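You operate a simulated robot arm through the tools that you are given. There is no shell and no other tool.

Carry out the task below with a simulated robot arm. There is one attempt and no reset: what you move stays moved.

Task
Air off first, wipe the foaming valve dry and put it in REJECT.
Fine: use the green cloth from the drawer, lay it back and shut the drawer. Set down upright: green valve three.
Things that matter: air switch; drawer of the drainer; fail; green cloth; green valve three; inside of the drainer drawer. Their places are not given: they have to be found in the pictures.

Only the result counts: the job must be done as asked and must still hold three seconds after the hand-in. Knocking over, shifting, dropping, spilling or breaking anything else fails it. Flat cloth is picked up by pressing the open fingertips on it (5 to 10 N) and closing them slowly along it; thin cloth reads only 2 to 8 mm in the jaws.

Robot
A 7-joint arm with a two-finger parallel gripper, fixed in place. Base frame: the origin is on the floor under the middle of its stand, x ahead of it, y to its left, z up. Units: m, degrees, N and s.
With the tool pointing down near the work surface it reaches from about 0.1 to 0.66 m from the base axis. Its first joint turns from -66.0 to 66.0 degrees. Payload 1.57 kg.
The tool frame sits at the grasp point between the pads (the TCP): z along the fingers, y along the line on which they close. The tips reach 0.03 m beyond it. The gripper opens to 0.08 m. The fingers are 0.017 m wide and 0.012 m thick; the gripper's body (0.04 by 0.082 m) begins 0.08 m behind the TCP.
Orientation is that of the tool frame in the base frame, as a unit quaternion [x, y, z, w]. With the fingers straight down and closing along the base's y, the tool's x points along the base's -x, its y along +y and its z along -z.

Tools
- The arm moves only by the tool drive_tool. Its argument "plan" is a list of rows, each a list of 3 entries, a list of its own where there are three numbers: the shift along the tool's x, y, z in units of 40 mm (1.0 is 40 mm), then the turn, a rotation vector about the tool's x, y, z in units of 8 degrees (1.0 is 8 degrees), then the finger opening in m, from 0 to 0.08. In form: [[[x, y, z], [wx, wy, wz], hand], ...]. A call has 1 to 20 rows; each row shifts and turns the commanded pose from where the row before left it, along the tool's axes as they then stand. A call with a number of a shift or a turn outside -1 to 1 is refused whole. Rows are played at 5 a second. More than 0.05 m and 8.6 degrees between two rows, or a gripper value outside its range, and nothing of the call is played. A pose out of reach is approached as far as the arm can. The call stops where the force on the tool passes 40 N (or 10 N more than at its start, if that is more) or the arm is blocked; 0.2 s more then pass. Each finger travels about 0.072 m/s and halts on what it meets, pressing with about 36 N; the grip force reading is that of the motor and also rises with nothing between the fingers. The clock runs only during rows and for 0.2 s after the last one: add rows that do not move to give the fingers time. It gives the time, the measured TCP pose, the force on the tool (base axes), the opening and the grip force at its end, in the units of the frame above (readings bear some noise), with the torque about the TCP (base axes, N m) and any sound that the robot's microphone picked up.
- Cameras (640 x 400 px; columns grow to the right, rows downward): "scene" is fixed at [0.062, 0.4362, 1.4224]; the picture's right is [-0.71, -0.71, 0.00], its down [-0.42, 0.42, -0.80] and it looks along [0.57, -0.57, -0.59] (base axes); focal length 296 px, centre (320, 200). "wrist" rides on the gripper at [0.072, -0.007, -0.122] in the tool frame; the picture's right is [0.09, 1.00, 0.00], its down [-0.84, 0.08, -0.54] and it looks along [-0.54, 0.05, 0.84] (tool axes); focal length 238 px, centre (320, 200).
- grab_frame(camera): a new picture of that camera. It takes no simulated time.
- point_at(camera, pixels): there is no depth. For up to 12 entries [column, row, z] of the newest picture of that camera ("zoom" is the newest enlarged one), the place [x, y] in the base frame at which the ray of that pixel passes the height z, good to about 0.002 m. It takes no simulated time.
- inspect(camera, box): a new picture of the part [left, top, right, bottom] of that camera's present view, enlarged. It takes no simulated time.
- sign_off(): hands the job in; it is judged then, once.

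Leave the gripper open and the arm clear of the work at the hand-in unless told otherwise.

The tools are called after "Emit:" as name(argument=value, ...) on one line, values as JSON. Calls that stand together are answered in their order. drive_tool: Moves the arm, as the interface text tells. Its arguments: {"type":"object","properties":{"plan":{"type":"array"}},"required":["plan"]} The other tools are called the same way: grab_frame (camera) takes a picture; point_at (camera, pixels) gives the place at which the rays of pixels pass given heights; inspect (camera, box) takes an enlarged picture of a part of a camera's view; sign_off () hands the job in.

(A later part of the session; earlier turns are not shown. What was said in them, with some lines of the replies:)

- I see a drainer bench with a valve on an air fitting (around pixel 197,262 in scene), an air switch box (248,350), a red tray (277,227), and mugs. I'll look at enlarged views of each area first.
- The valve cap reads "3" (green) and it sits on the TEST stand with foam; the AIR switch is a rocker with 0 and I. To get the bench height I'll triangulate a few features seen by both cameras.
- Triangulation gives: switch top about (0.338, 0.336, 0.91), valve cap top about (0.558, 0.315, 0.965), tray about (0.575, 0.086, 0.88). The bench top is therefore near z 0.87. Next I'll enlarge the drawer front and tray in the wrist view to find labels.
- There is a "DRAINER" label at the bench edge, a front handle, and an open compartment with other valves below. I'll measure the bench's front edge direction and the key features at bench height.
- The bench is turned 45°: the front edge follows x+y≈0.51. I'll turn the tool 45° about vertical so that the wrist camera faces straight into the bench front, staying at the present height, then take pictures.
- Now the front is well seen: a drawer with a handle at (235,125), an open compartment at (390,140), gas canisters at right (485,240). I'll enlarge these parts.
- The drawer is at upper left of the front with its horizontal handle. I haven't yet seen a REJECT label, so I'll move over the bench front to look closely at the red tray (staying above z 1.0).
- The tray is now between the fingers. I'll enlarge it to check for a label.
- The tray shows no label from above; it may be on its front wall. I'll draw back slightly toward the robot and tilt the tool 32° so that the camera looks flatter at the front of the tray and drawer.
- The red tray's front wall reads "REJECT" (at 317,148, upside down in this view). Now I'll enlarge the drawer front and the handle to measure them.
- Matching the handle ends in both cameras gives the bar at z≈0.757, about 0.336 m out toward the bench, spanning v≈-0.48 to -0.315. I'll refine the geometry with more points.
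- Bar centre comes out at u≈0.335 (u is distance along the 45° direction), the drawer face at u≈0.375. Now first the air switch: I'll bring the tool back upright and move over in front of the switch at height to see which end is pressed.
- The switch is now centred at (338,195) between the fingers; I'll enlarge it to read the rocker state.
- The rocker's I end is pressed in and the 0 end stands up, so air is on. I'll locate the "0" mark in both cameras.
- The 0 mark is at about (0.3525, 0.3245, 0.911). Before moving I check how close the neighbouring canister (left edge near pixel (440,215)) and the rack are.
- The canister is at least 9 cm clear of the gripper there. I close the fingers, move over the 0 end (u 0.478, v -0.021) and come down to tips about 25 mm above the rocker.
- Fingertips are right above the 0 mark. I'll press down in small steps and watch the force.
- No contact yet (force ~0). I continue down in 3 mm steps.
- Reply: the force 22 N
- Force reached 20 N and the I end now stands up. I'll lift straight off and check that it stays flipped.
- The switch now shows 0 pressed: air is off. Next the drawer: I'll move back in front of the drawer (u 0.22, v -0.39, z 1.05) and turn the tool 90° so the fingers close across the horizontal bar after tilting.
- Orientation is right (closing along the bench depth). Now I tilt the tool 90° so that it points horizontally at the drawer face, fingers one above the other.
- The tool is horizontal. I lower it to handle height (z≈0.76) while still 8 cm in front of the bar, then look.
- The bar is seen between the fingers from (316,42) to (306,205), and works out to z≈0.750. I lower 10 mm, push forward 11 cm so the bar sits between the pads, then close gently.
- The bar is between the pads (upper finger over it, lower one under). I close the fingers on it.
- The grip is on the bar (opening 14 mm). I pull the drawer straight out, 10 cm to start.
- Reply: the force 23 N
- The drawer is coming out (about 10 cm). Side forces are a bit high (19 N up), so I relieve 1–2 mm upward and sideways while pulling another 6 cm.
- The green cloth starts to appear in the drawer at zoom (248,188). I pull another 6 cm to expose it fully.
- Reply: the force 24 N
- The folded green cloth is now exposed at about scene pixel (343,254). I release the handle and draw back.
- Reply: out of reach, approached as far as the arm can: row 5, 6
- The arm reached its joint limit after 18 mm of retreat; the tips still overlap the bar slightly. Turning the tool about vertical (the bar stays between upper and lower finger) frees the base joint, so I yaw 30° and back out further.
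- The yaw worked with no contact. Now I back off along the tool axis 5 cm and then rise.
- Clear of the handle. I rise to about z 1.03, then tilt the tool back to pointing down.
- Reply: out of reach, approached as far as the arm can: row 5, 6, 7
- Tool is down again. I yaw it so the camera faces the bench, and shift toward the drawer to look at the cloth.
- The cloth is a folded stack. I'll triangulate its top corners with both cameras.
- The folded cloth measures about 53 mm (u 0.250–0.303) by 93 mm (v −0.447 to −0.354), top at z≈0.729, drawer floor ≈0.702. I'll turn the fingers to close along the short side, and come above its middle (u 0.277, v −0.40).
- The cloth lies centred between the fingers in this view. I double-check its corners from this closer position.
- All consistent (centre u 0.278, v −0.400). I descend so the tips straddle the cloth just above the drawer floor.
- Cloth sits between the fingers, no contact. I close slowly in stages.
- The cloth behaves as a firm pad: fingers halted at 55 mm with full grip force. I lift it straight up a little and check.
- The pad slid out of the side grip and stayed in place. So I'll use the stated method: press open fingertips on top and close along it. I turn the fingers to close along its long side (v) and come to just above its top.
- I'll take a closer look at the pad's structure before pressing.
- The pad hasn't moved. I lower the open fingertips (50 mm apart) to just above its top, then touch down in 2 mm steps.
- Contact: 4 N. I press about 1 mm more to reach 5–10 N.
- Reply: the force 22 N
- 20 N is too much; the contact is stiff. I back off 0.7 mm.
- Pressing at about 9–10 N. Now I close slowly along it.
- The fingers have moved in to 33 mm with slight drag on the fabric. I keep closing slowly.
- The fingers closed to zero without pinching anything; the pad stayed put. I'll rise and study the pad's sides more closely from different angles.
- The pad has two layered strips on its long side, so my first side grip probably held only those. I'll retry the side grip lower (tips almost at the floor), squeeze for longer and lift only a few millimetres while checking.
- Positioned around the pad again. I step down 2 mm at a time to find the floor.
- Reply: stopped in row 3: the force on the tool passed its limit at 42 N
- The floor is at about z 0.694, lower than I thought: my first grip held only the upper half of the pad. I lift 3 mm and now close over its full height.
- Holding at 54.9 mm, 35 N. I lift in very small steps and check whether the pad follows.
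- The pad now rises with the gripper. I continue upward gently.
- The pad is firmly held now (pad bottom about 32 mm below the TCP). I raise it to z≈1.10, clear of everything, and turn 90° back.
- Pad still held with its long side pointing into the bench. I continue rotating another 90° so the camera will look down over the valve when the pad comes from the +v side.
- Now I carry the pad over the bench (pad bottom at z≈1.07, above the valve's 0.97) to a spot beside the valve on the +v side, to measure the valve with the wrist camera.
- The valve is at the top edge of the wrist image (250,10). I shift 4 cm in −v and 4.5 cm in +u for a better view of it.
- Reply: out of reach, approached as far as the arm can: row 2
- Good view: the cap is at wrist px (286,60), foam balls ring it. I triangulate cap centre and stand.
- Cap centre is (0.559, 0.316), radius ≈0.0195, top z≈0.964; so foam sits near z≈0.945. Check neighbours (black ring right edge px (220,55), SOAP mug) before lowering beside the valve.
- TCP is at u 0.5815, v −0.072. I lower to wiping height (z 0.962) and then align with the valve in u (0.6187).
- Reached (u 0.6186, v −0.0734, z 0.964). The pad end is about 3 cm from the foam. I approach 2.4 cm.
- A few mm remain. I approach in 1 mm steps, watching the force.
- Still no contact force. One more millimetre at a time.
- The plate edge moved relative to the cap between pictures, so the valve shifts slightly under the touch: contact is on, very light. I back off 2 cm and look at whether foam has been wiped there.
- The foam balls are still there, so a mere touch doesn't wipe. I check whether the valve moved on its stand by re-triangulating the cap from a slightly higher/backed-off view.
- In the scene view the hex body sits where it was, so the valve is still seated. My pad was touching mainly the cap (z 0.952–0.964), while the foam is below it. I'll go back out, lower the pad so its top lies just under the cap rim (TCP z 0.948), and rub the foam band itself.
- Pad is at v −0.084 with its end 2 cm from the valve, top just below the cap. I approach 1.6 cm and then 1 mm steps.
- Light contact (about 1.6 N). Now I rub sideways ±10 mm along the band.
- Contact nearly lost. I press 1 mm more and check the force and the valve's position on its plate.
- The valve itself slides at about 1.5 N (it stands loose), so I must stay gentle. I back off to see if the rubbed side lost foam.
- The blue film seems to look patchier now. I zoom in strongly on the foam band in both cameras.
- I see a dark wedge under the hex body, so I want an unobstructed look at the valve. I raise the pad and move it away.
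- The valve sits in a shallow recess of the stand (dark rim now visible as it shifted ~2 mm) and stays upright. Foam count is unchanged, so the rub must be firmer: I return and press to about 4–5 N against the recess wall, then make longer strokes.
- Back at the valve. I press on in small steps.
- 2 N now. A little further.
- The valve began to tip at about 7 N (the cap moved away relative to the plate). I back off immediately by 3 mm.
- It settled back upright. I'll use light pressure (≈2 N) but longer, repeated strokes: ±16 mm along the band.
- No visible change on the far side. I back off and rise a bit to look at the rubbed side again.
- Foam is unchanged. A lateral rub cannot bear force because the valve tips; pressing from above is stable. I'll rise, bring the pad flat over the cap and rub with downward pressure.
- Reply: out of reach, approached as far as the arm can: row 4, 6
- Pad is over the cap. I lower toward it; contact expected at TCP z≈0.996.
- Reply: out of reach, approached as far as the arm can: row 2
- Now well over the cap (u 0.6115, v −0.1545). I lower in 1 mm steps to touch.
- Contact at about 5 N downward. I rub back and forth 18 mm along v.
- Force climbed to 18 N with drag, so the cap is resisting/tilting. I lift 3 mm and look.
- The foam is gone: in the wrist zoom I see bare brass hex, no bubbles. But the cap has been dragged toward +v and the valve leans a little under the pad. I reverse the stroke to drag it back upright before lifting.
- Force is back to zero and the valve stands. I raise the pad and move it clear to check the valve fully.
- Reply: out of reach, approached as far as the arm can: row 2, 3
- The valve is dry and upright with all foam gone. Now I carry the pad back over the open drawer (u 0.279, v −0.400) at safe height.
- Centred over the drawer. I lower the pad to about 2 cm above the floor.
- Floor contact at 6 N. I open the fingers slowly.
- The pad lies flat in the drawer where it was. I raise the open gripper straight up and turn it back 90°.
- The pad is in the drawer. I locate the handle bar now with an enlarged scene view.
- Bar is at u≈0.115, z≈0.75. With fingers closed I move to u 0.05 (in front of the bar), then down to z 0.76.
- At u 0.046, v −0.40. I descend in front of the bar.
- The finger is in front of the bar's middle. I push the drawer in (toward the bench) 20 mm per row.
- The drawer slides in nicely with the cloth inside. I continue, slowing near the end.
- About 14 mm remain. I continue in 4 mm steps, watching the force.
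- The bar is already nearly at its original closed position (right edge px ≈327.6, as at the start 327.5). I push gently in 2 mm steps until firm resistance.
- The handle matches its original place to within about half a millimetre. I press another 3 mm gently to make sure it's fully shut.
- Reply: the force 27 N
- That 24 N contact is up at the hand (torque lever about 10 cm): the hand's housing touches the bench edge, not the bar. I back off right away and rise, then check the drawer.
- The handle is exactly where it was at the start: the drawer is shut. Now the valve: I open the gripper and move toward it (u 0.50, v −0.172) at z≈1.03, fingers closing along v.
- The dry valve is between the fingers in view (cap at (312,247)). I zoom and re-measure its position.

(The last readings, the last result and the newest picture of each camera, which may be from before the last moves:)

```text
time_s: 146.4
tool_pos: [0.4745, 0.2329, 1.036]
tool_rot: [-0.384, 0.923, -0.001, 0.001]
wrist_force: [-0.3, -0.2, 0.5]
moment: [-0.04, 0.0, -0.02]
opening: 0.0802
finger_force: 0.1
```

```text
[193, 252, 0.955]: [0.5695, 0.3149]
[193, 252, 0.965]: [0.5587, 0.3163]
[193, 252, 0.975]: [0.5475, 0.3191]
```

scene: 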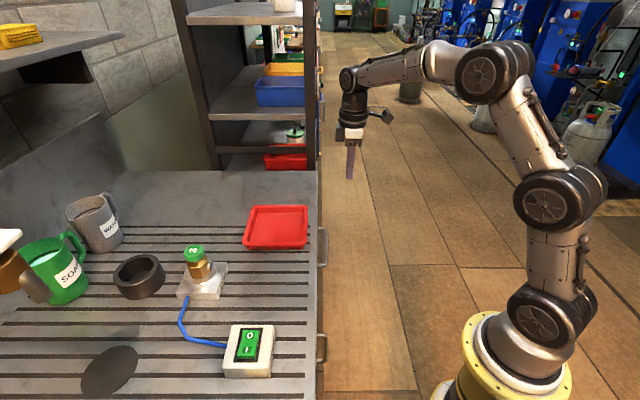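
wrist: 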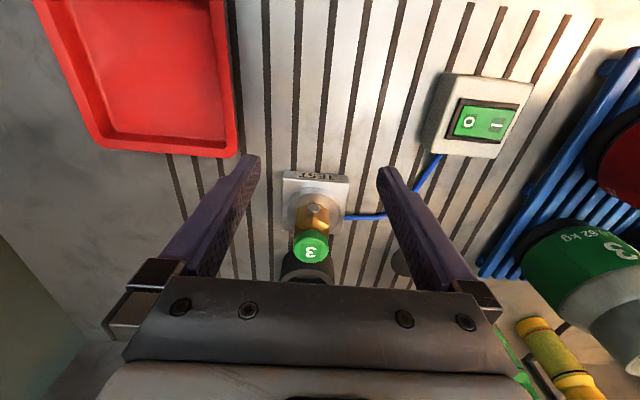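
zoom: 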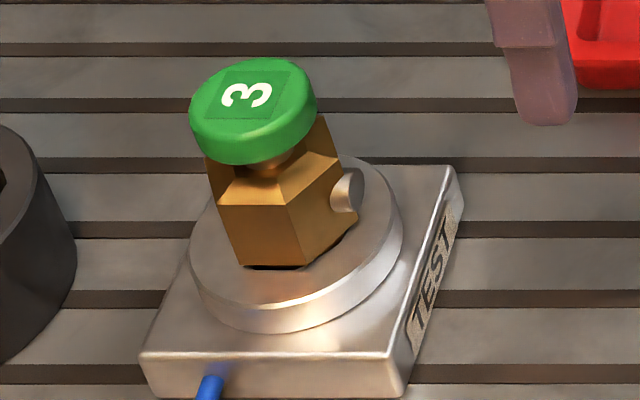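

Valve centre ≈ u 0.617, v −0.172; its hex flats face ±v, 39–40 mm wide like the cap. I lower to z 0.948 in front of it, then slide in with open fingers on both sides.

Emit:
drive_tool(plan=[[[0, -0.02, 0.8], [0, 0, 0], 0.08], [[0, 0, 0.8], [0, 0, 0], 0.08], [[0, 0, 0.6], [0, 0, 0], 0.08], [[-0.6, 0, 0], [0, 0, 0], 0.08], [[-0.6, 0, 0], [0, 0, 0], 0.08], [[-0.6, 0, 0], [0, 0, 0], 0.08], [[0, 0, 0], [0, 0, 0], 0.08]])

Emit:
grab_frame(camera="wrist")

Emit:
inspect(camera="scene", box=[150, 200, 290, 320])

```text
time_s: 148.0
tool_pos: [0.5251, 0.2847, 0.946]
tool_rot: [-0.384, 0.923, 0.0, 0.001]
wrist_force: [0.5, -1.0, -0.4]
moment: [-0.02, 0.01, -0.02]
opening: 0.0803
finger_force: 0.0
```

```text
taken
```

wrist: 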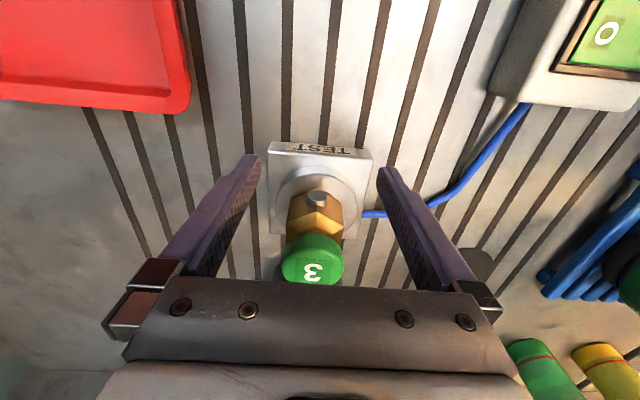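

```text
3.33 times, centred on (220, 260) of scene
```

zoom: 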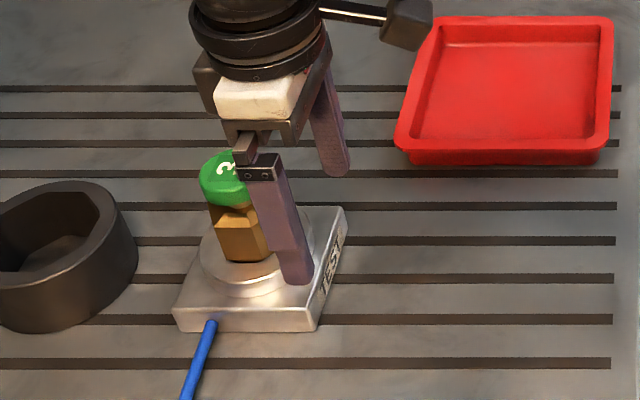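

Aligned, 44 mm to go. I slide in, shifting 1.5 mm toward −v to centre.

Emit:
drive_tool(plan=[[[-0.4, -0.04, 0], [0, 0, 0], 0.08], [[-0.4, 0, 0], [0, 0, 0], 0.08], [[-0.3, 0, 0], [0, 0, 0], 0.08], [[0, 0, 0], [0, 0, 0], 0.08]])

Emit:
grab_frame(camera="wrist")

Emit:
inspect(camera="scene", box=[150, 200, 290, 320])

```text
time_s: 149.0
tool_pos: [0.5578, 0.3139, 0.9446]
tool_rot: [-0.383, 0.924, 0.0, 0.001]
wrist_force: [-0.1, -0.1, -0.2]
moment: [0.01, 0.04, 0.0]
opening: 0.0799
finger_force: 0.1
```

```text
taken
```

wrist: 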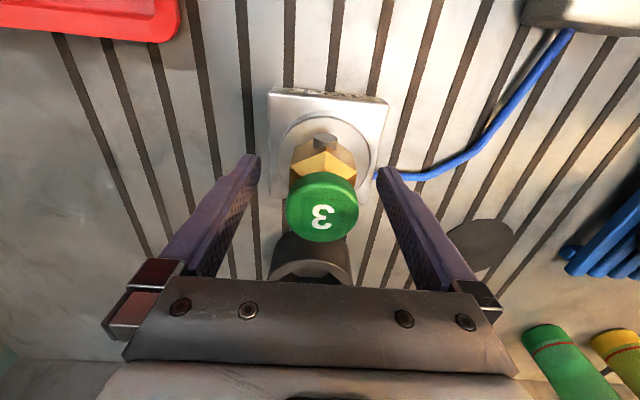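

```text
3.33 times, centred on (220, 260) of scene
```

zoom: 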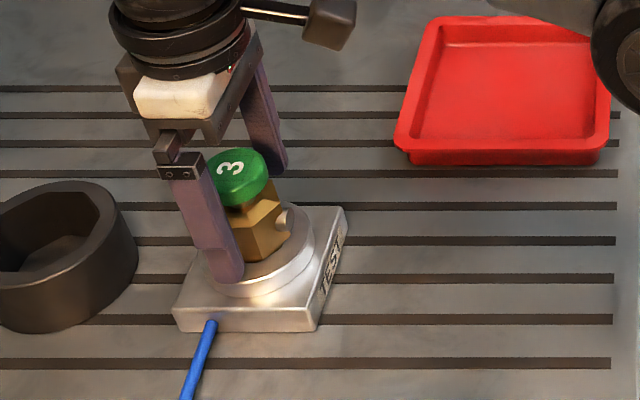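

Valve is centred between the pads. I close the fingers on it slowly.

Emit:
drive_tool(plan=[[[0, 0, 0], [0, 0, 0], 0.06], [[0, 0, 0], [0, 0, 0], 0.05], [[0, 0, 0], [0, 0, 0], 0.045], [[0, 0, 0], [0, 0, 0], 0.04], [[0, 0, 0], [0, 0, 0], 0.035], [[0, 0, 0], [0, 0, 0], 0.025], [[0, 0, 0], [0, 0, 0], 0.015], [[0, 0, 0], [0, 0, 0], 0.015]])

Emit:
grab_frame(camera="wrist")

Emit:
inspect(camera="scene", box=[170, 220, 250, 310])

```text
time_s: 150.8
tool_pos: [0.5587, 0.3132, 0.9465]
tool_rot: [-0.383, 0.924, 0.0, 0.002]
wrist_force: [-0.1, 1.3, 0.3]
moment: [0.03, 0.03, 0.02]
opening: 0.0393
finger_force: 36.3
```

```text
taken
```

wrist: 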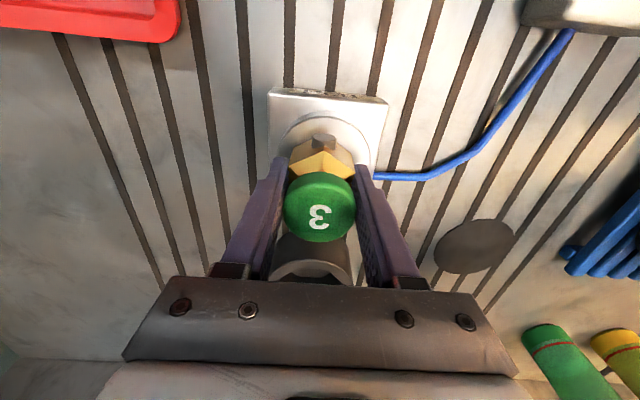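

```text
4.44 times, centred on (210, 265) of scene
```

zoom: 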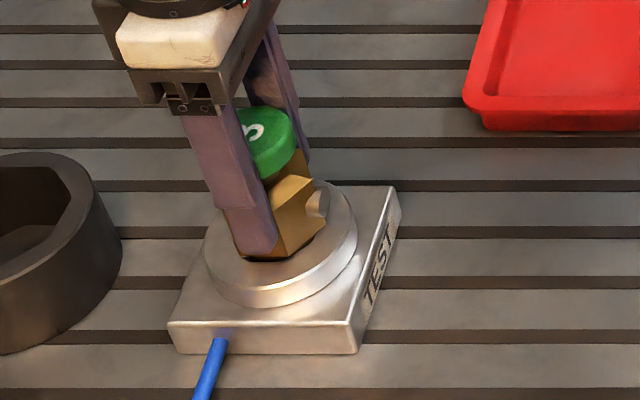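

Gripped at 39.3 mm. I lift straight up 16 mm in small steps first.

Emit:
drive_tool(plan=[[[0, 0, -0.08], [0, 0, 0], 0.015], [[0, 0, -0.1], [0, 0, 0], 0.015], [[0, 0, -0.12], [0, 0, 0], 0.015], [[0, 0, -0.1], [0, 0, 0], 0.015], [[0, 0, 0], [0, 0, 0], 0.015]])

Emit:
inspect(camera="scene", box=[170, 220, 250, 310])

```text
time_s: 152.0
tool_pos: [0.5583, 0.3147, 0.9612]
tool_rot: [-0.384, 0.923, -0.001, 0.002]
wrist_force: [0.2, -1.0, -3.3]
moment: [0.01, 0.0, -0.02]
opening: 0.0391
finger_force: 36.2
```

```text
4.44 times, centred on (210, 265) of scene
```

zoom: 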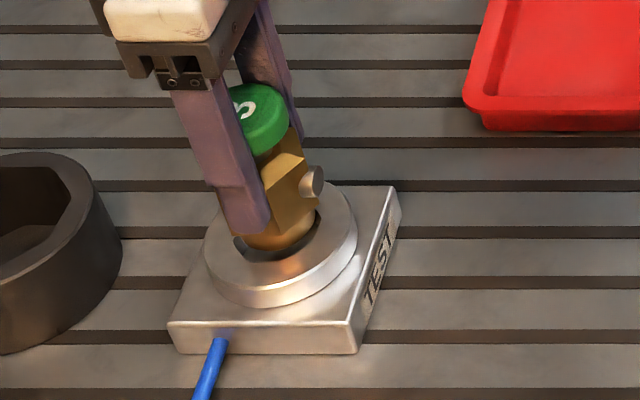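

The valve comes up (weight ≈3 N); it has a round foot that sat in the recess. I raise another 10 mm.

Emit:
drive_tool(plan=[[[0, 0, -0.12], [0, 0, 0], 0.015], [[0, 0, -0.13], [0, 0, 0], 0.015], [[0, 0, 0], [0, 0, 0], 0.015]])

Emit:
inspect(camera="scene", box=[170, 220, 250, 310])

Emit:
inspect(camera="wrist", box=[240, 70, 400, 260])

```text
time_s: 152.8
tool_pos: [0.5572, 0.3144, 0.9705]
tool_rot: [-0.383, 0.924, 0.001, 0.002]
wrist_force: [0.4, -0.6, -2.9]
moment: [-0.01, 0.01, 0.0]
opening: 0.0394
finger_force: 36.1
```

```text
4.44 times, centred on (210, 265) of scene
```

zoom: 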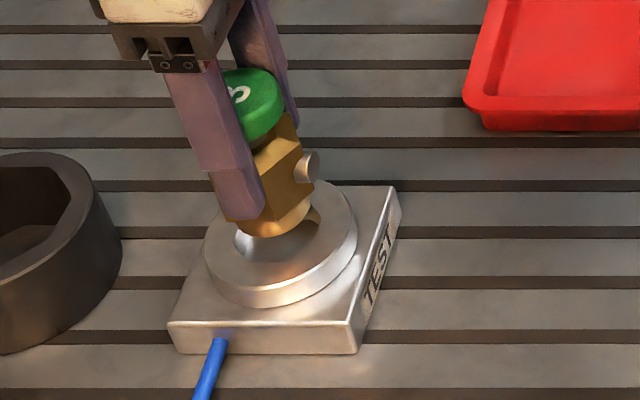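

```text
2.11 times, centred on (320, 165) of wrist
```

zoom: 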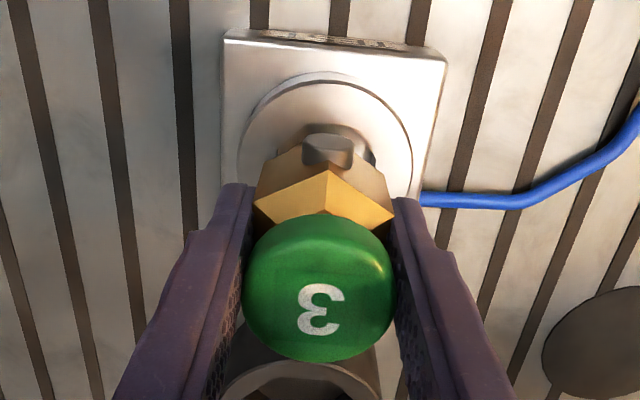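

The foot is clear of the recess. I draw back toward the robot, raise to z≈1.02, and carry it toward the REJECT tray.

Emit:
drive_tool(plan=[[[0.3, 0, -0.1], [0, 0, 0], 0.015], [[0.5, 0, -0.2], [0, 0, 0], 0.015], [[0.4, 0, -0.5], [0, 0, 0], 0.015], [[0.3, -0.5, -0.4], [0, 0, 0], 0.015], [[0.35, -0.8, 0], [0, 0, 0], 0.015], [[0.45, -0.8, 0], [0, 0, 0], 0.015], [[0.45, -0.8, 0], [0, 0, 0], 0.015], [[0.45, -0.8, 0], [0, 0, 0], 0.015], [[0.45, -0.82, 0], [0, 0, 0], 0.015], [[0, 0, 0], [0, 0, 0], 0.015]])

Emit:
grab_frame(camera="wrist")

Emit:
grab_frame(camera="scene")

```text
time_s: 155.0
tool_pos: [0.5842, 0.0819, 1.0193]
tool_rot: [-0.383, 0.924, -0.001, 0.001]
wrist_force: [-0.1, 0.5, -2.6]
moment: [-0.03, 0.0, 0.01]
opening: 0.0395
finger_force: 36.6
```

```text
taken
```

wrist: 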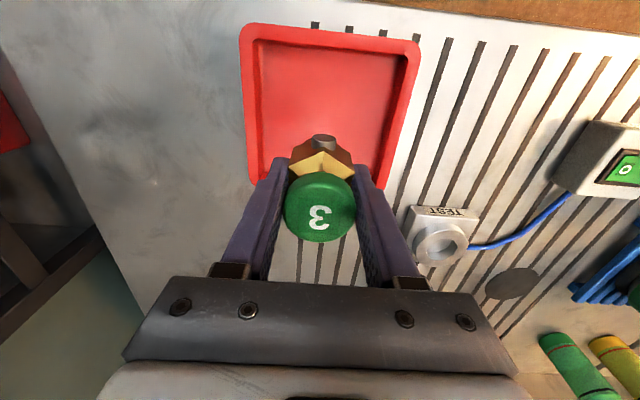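

```text
taken
```

scene: 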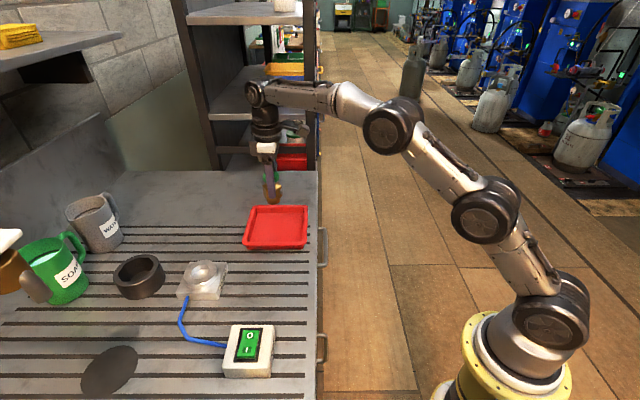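

The valve is above the tray (u 0.471, v −0.355). I triangulate the tray rim corners to know its exact position and height.

Emit:
inspect(camera="wrist", box=[220, 10, 440, 200])

Emit:
point_at(camera="wrist", pixels=[[241, 27, 0.88], [241, 27, 0.9], [420, 42, 0.88], [420, 42, 0.9], [262, 45, 0.875], [403, 54, 0.875], [390, 180, 0.88], [255, 180, 0.88]])

Emit:
point_at(camera="scene", pixels=[[308, 205.75, 0.88], [308, 205.75, 0.9], [307, 244.5, 0.88], [307, 244.5, 0.9], [243, 244.5, 0.89], [253.25, 205.75, 0.89]])

```text
2.11 times, centred on (330, 105) of wrist
```

zoom: 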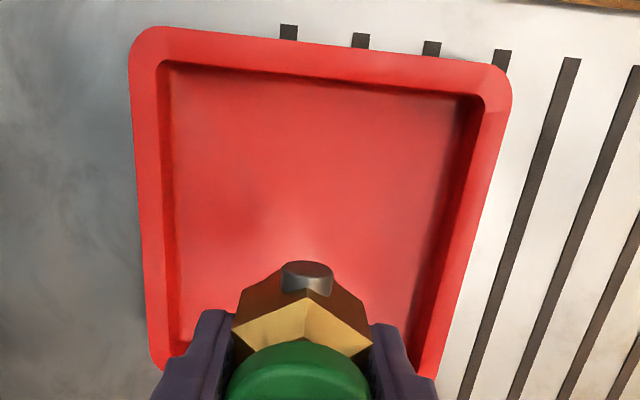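

```text
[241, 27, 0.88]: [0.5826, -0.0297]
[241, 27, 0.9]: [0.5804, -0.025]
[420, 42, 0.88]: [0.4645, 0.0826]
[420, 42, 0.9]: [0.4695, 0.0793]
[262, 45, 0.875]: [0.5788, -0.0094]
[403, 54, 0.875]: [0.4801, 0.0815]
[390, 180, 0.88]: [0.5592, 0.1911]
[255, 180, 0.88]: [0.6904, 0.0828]
```

```text
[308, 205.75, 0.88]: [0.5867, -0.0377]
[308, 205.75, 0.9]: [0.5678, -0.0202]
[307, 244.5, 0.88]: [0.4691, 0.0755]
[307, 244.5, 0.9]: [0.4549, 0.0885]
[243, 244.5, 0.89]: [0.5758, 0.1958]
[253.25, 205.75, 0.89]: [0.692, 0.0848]
```

Rim is at z≈0.888, tray centre u 0.468, v −0.351; floor about 0.873. The valve foot is about 50 mm below the TCP, so contact should come near TCP z 0.923. I lower to 0.947 first.

Emit:
drive_tool(plan=[[[0.05, 0.1, 0.6], [0, 0, 0], 0.015], [[0, 0, 0.6], [0, 0, 0], 0.015], [[0, 0, 0.6], [0, 0, 0], 0.015], [[0, 0, 0], [0, 0, 0], 0.015]])

Emit:
inspect(camera="scene", box=[230, 160, 330, 260])

Emit:
grab_frame(camera="wrist")

```text
time_s: 156.0
tool_pos: [0.5786, 0.0852, 0.9489]
tool_rot: [-0.383, 0.924, -0.001, 0.001]
wrist_force: [-0.1, -0.6, -2.2]
moment: [-0.05, -0.02, -0.01]
opening: 0.0392
finger_force: 36.4
```

```text
4.00 times, centred on (280, 210) of scene
```

zoom: 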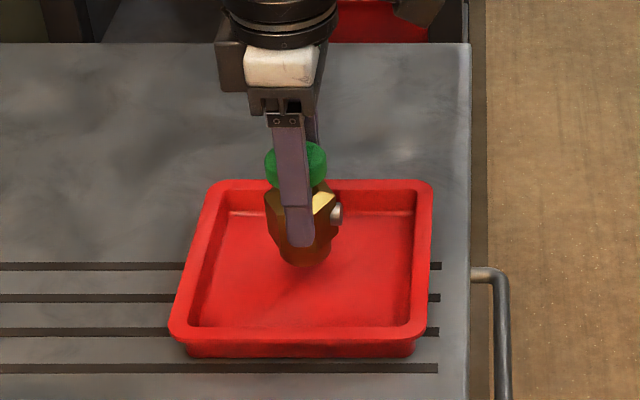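

```text
taken
```

wrist: 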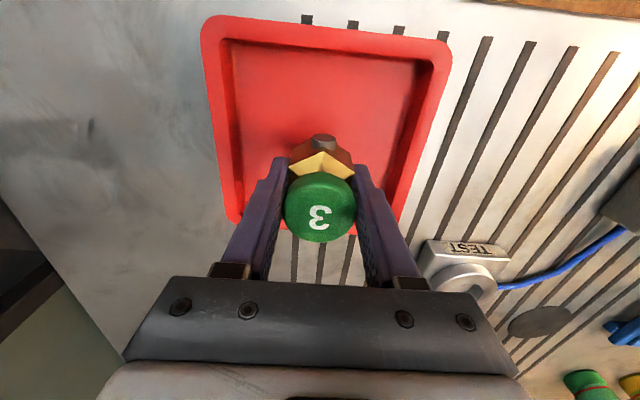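

Well centred in the tray. I lower in 4–6 mm steps watching the vertical force.

Emit:
drive_tool(plan=[[[0, 0, 0.15], [0, 0, 0], 0.015], [[0, 0, 0.12], [0, 0, 0], 0.015], [[0, 0, 0.08], [0, 0, 0], 0.015], [[0, 0, 0], [0, 0, 0], 0.015]])

Emit:
inspect(camera="scene", box=[240, 180, 320, 260])

```text
time_s: 157.0
tool_pos: [0.5783, 0.0846, 0.9316]
tool_rot: [-0.384, 0.923, 0.0, 0.001]
wrist_force: [-0.7, 0.2, -2.9]
moment: [0.02, 0.0, 0.0]
opening: 0.0392
finger_force: 35.8
```

```text
5.00 times, centred on (280, 220) of scene
```

zoom: 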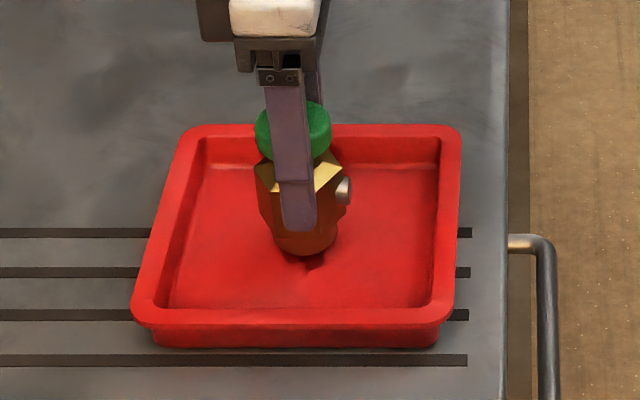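

Not yet touching. I continue in 2 mm steps.

Emit:
drive_tool(plan=[[[0, 0, 0.05], [0, 0, 0], 0.015], [[0, 0, 0.05], [0, 0, 0], 0.015], [[0, 0, 0], [0, 0, 0], 0.015]])

```text
time_s: 157.8
tool_pos: [0.5785, 0.0857, 0.9289]
tool_rot: [-0.383, 0.924, 0.0, 0.001]
wrist_force: [-0.3, 0.0, -3.2]
moment: [0.0, 0.04, 0.01]
opening: 0.0393
finger_force: 35.9
```

Emit:
drive_tool(plan=[[[0, 0, 0.04], [0, 0, 0], 0.015], [[0, 0, 0.03], [0, 0, 0], 0.015], [[0, 0, 0], [0, 0, 0], 0.015]])

Emit:
inspect(camera="scene", box=[240, 180, 320, 260])

```text
time_s: 158.6
tool_pos: [0.5786, 0.0853, 0.926]
tool_rot: [-0.384, 0.924, 0.0, 0.001]
wrist_force: [-0.1, -0.4, -3.2]
moment: [-0.03, 0.04, 0.0]
opening: 0.0393
finger_force: 36.3
```

```text
5.00 times, centred on (280, 220) of scene
```

zoom: 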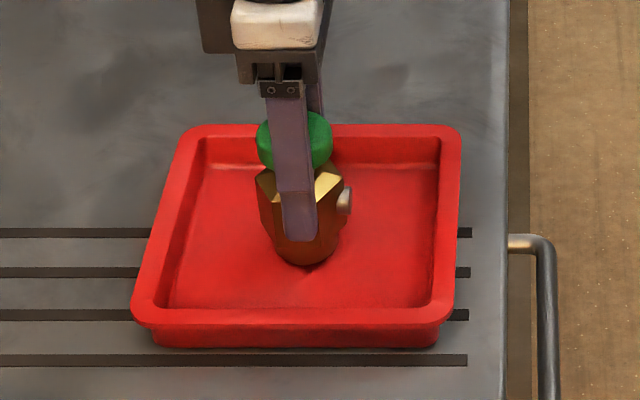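

The shadow nearly meets the foot. 1 mm steps now.

Emit:
drive_tool(plan=[[[0, 0, 0.03], [0, 0, 0], 0.015], [[0, 0, 0.02], [0, 0, 0], 0.015], [[0, 0, 0], [0, 0, 0], 0.015]])

```text
time_s: 159.4
tool_pos: [0.5786, 0.0833, 0.9263]
tool_rot: [-0.383, 0.924, 0.0, 0.002]
wrist_force: [-0.8, 0.8, -1.1]
moment: [0.02, 0.01, 0.01]
opening: 0.0393
finger_force: 36.1
```

Vertical force has eased from −3.2 to −1.1 N: the foot is touching. Half a millimetre more, then check.

Emit:
drive_tool(plan=[[[0, 0, 0.012], [0, 0, 0], 0.015], [[0, 0, 0], [0, 0, 0], 0.015]])

Emit:
inspect(camera="scene", box=[240, 180, 320, 260])

```text
time_s: 160.0
tool_pos: [0.578, 0.0843, 0.926]
tool_rot: [-0.383, 0.924, -0.001, 0.003]
wrist_force: [-1.8, 0.8, 4.4]
moment: [0.01, 0.13, 0.0]
opening: 0.0391
finger_force: 35.8
```

```text
5.00 times, centred on (280, 220) of scene
```

zoom: 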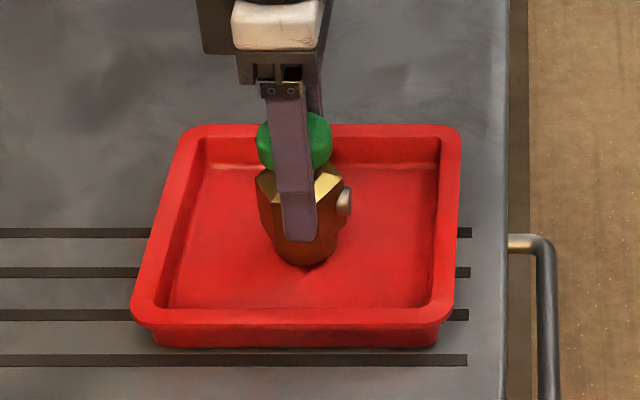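

Standing on the tray floor (about 7 N pressed). I relieve 0.3 mm and open the fingers slowly.

Emit:
drive_tool(plan=[[[0, 0, -0.008], [0, 0, 0], 0.015], [[0, 0, 0], [0, 0, 0], 0.04], [[0, 0, 0], [0, 0, 0], 0.043], [[0, 0, 0], [0, 0, 0], 0.047], [[0, 0, 0], [0, 0, 0], 0.052], [[0, 0, 0], [0, 0, 0], 0.06], [[0, 0, 0], [0, 0, 0], 0.07], [[0, 0, 0], [0, 0, 0], 0.07]])

Emit:
inspect(camera="scene", box=[240, 180, 320, 260])

Emit:
grab_frame(camera="wrist")

```text
time_s: 161.8
tool_pos: [0.5783, 0.0836, 0.9245]
tool_rot: [-0.384, 0.924, -0.001, 0.001]
wrist_force: [-0.1, 0.0, -0.5]
moment: [-0.03, 0.02, 0.01]
opening: 0.0697
finger_force: 0.0
```

```text
5.00 times, centred on (280, 220) of scene
```

zoom: 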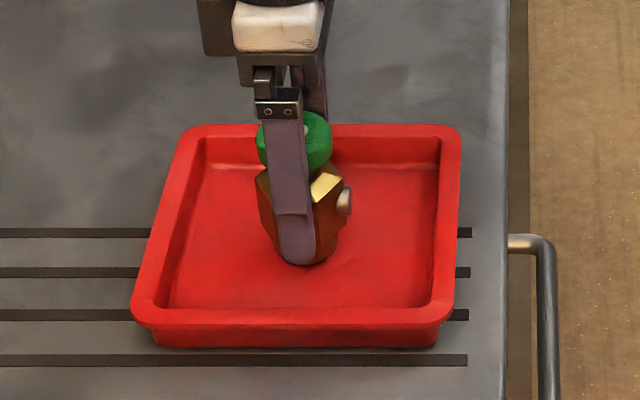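

```text
taken
```

wrist: 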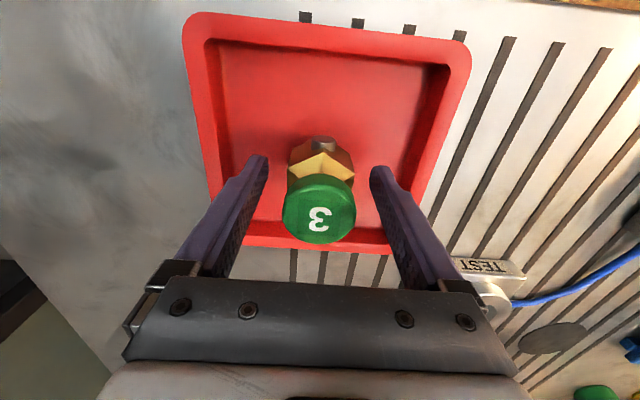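

Released; the valve stands upright in the tray. I raise straight up, then draw the arm back clear of the bench.

Emit:
drive_tool(plan=[[[0, 0, -0.3], [0, 0, 0], 0.07], [[0, 0, -0.6], [0, 0, 0], 0.07], [[0, 0, -0.9], [0, 0, 0], 0.07], [[0, 0, -1], [0, 0, 0], 0.08], [[0, 0, -1], [0, 0, 0], 0.08], [[0.9, 0, -0.5], [0, 0, 0], 0.08], [[1, 0, 0], [0, 0, 0], 0.08], [[1, 0, 0], [0, 0, 0], 0.08], [[1, 0, 0], [0, 0, 0], 0.08], [[0, 0, 0], [0, 0, 0], 0.08]])

Emit:
grab_frame(camera="scene")

Emit:
grab_frame(camera="wrist")

Emit:
inspect(camera="scene", box=[220, 180, 340, 290])

```text
time_s: 164.0
tool_pos: [0.4695, -0.0277, 1.0961]
tool_rot: [-0.382, 0.924, -0.001, 0.002]
wrist_force: [0.1, -0.1, 0.5]
moment: [-0.01, 0.0, 0.01]
opening: 0.0802
finger_force: 0.1
```

```text
taken
```

scene: 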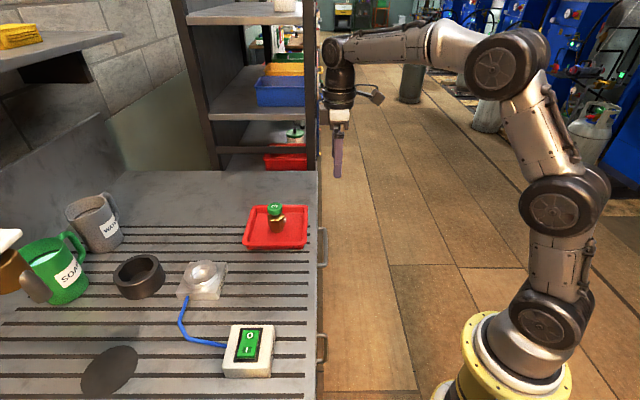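

```text
taken
```

wrist: 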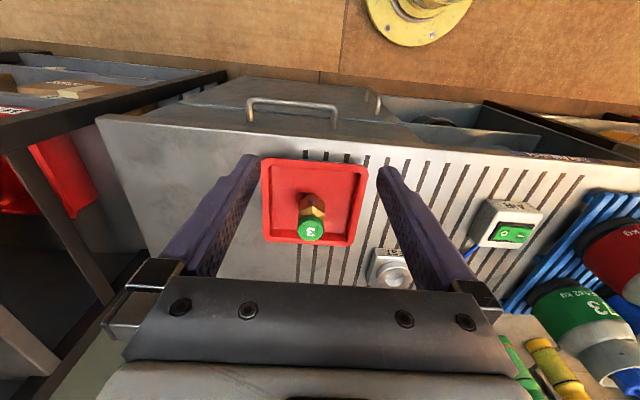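

```text
3.64 times, centred on (280, 235) of scene
```

zoom: 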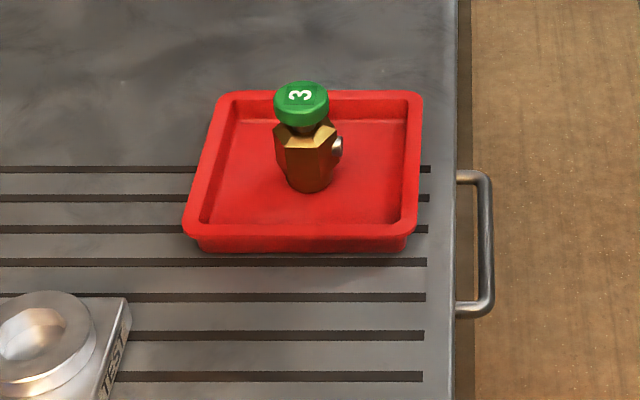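

The valve stands upright in the REJECT tray, drawer shut, switch at 0. I move the arm further back and up with the gripper open, wait a little, and recheck everything.

Emit:
drive_tool(plan=[[[0.7, 0, -0.7], [0, 0, 0], 0.08], [[0.7, 0, -0.7], [0, 0, 0], 0.08], [[0.7, 0, -0.7], [0, 0, 0], 0.08], [[0, 0, 0], [0, 0, 0], 0.08], [[0, 0, 0], [0, 0, 0], 0.08], [[0, 0, 0], [0, 0, 0], 0.08], [[0, 0, 0], [0, 0, 0], 0.08], [[0, 0, 0], [0, 0, 0], 0.08], [[0, 0, 0], [0, 0, 0], 0.08], [[0, 0, 0], [0, 0, 0], 0.08]])

Emit:
inspect(camera="scene", box=[160, 190, 340, 400])

Emit:
inspect(camera="scene", box=[300, 210, 340, 280])

Emit:
inspect(camera="wrist", box=[180, 80, 460, 260])

```text
time_s: 166.2
tool_pos: [0.4079, -0.0845, 1.1775]
tool_rot: [-0.384, 0.923, 0.0, 0.001]
wrist_force: [0.0, 0.5, 0.1]
moment: [-0.01, -0.02, 0.0]
opening: 0.0798
finger_force: 0.1
```

```text
1.90 times, centred on (250, 295) of scene
```

zoom: 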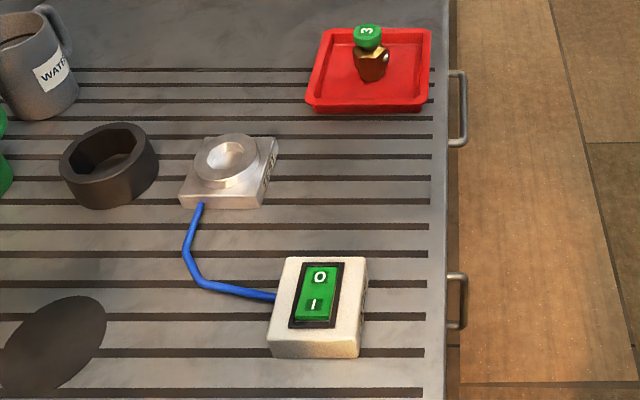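

```text
5.71 times, centred on (320, 245) of scene
```

zoom: 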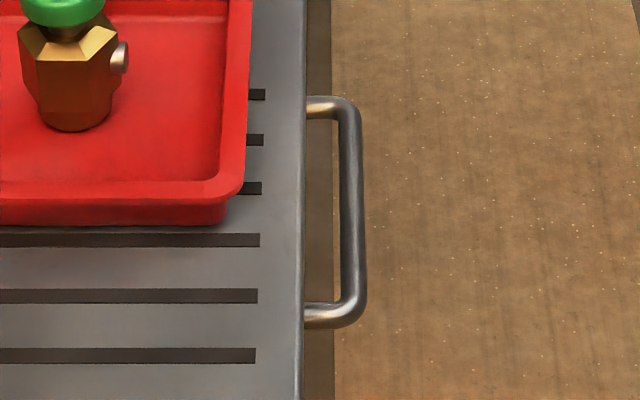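

```text
2.22 times, centred on (320, 170) of wrist
```

zoom: 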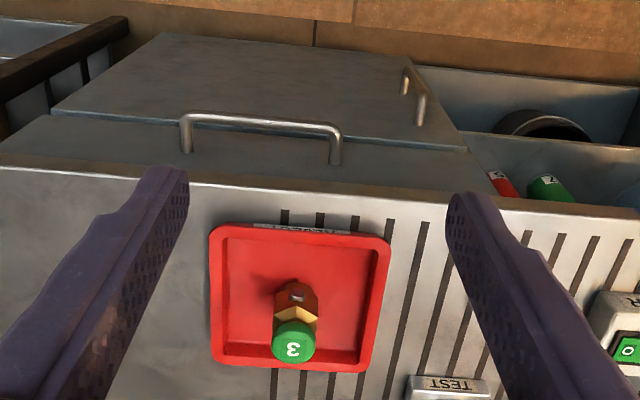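

Final check: the air switch shows 0. The valve is dry and stands upright in the REJECT tray. The cloth went back into the drawer, and the drawer is shut with its handle at its original position. The stand, tray and other items look unmoved, and the arm is clear with the gripper open. I hand in.

Emit:
sign_off()

```text
The job is handed in.
```

The job is done and handed in; I haven't seen a verdict from the judging.

- **Air:** I pressed the switch to 0 before anything else, and it was still at 0 at the end.
- **Wiping:** Rubbing from the side took no foam off. At about 7 N the valve began to tip, so I backed off and it settled. Pressing the green cloth down on the cap and rubbing cleared all the foam. The valve leaned a little under the cloth during that stroke, and I brought it back upright before lifting.
- **Cloth and drawer:** I laid the cloth flat in the drawer where it had been and shut the drawer. The handle is back at its starting position to within about half a millimetre.
- **Valve:** Green valve three stands upright near the middle of the REJECT tray.

My first grip on the cloth slipped, but the cloth didn't move. While shutting the drawer, the gripper housing bumped the bench edge with about 24 N; I saw no damage. The stand, tray, mugs and other items looked unmoved in the last picture. The arm is clear with the gripper open.
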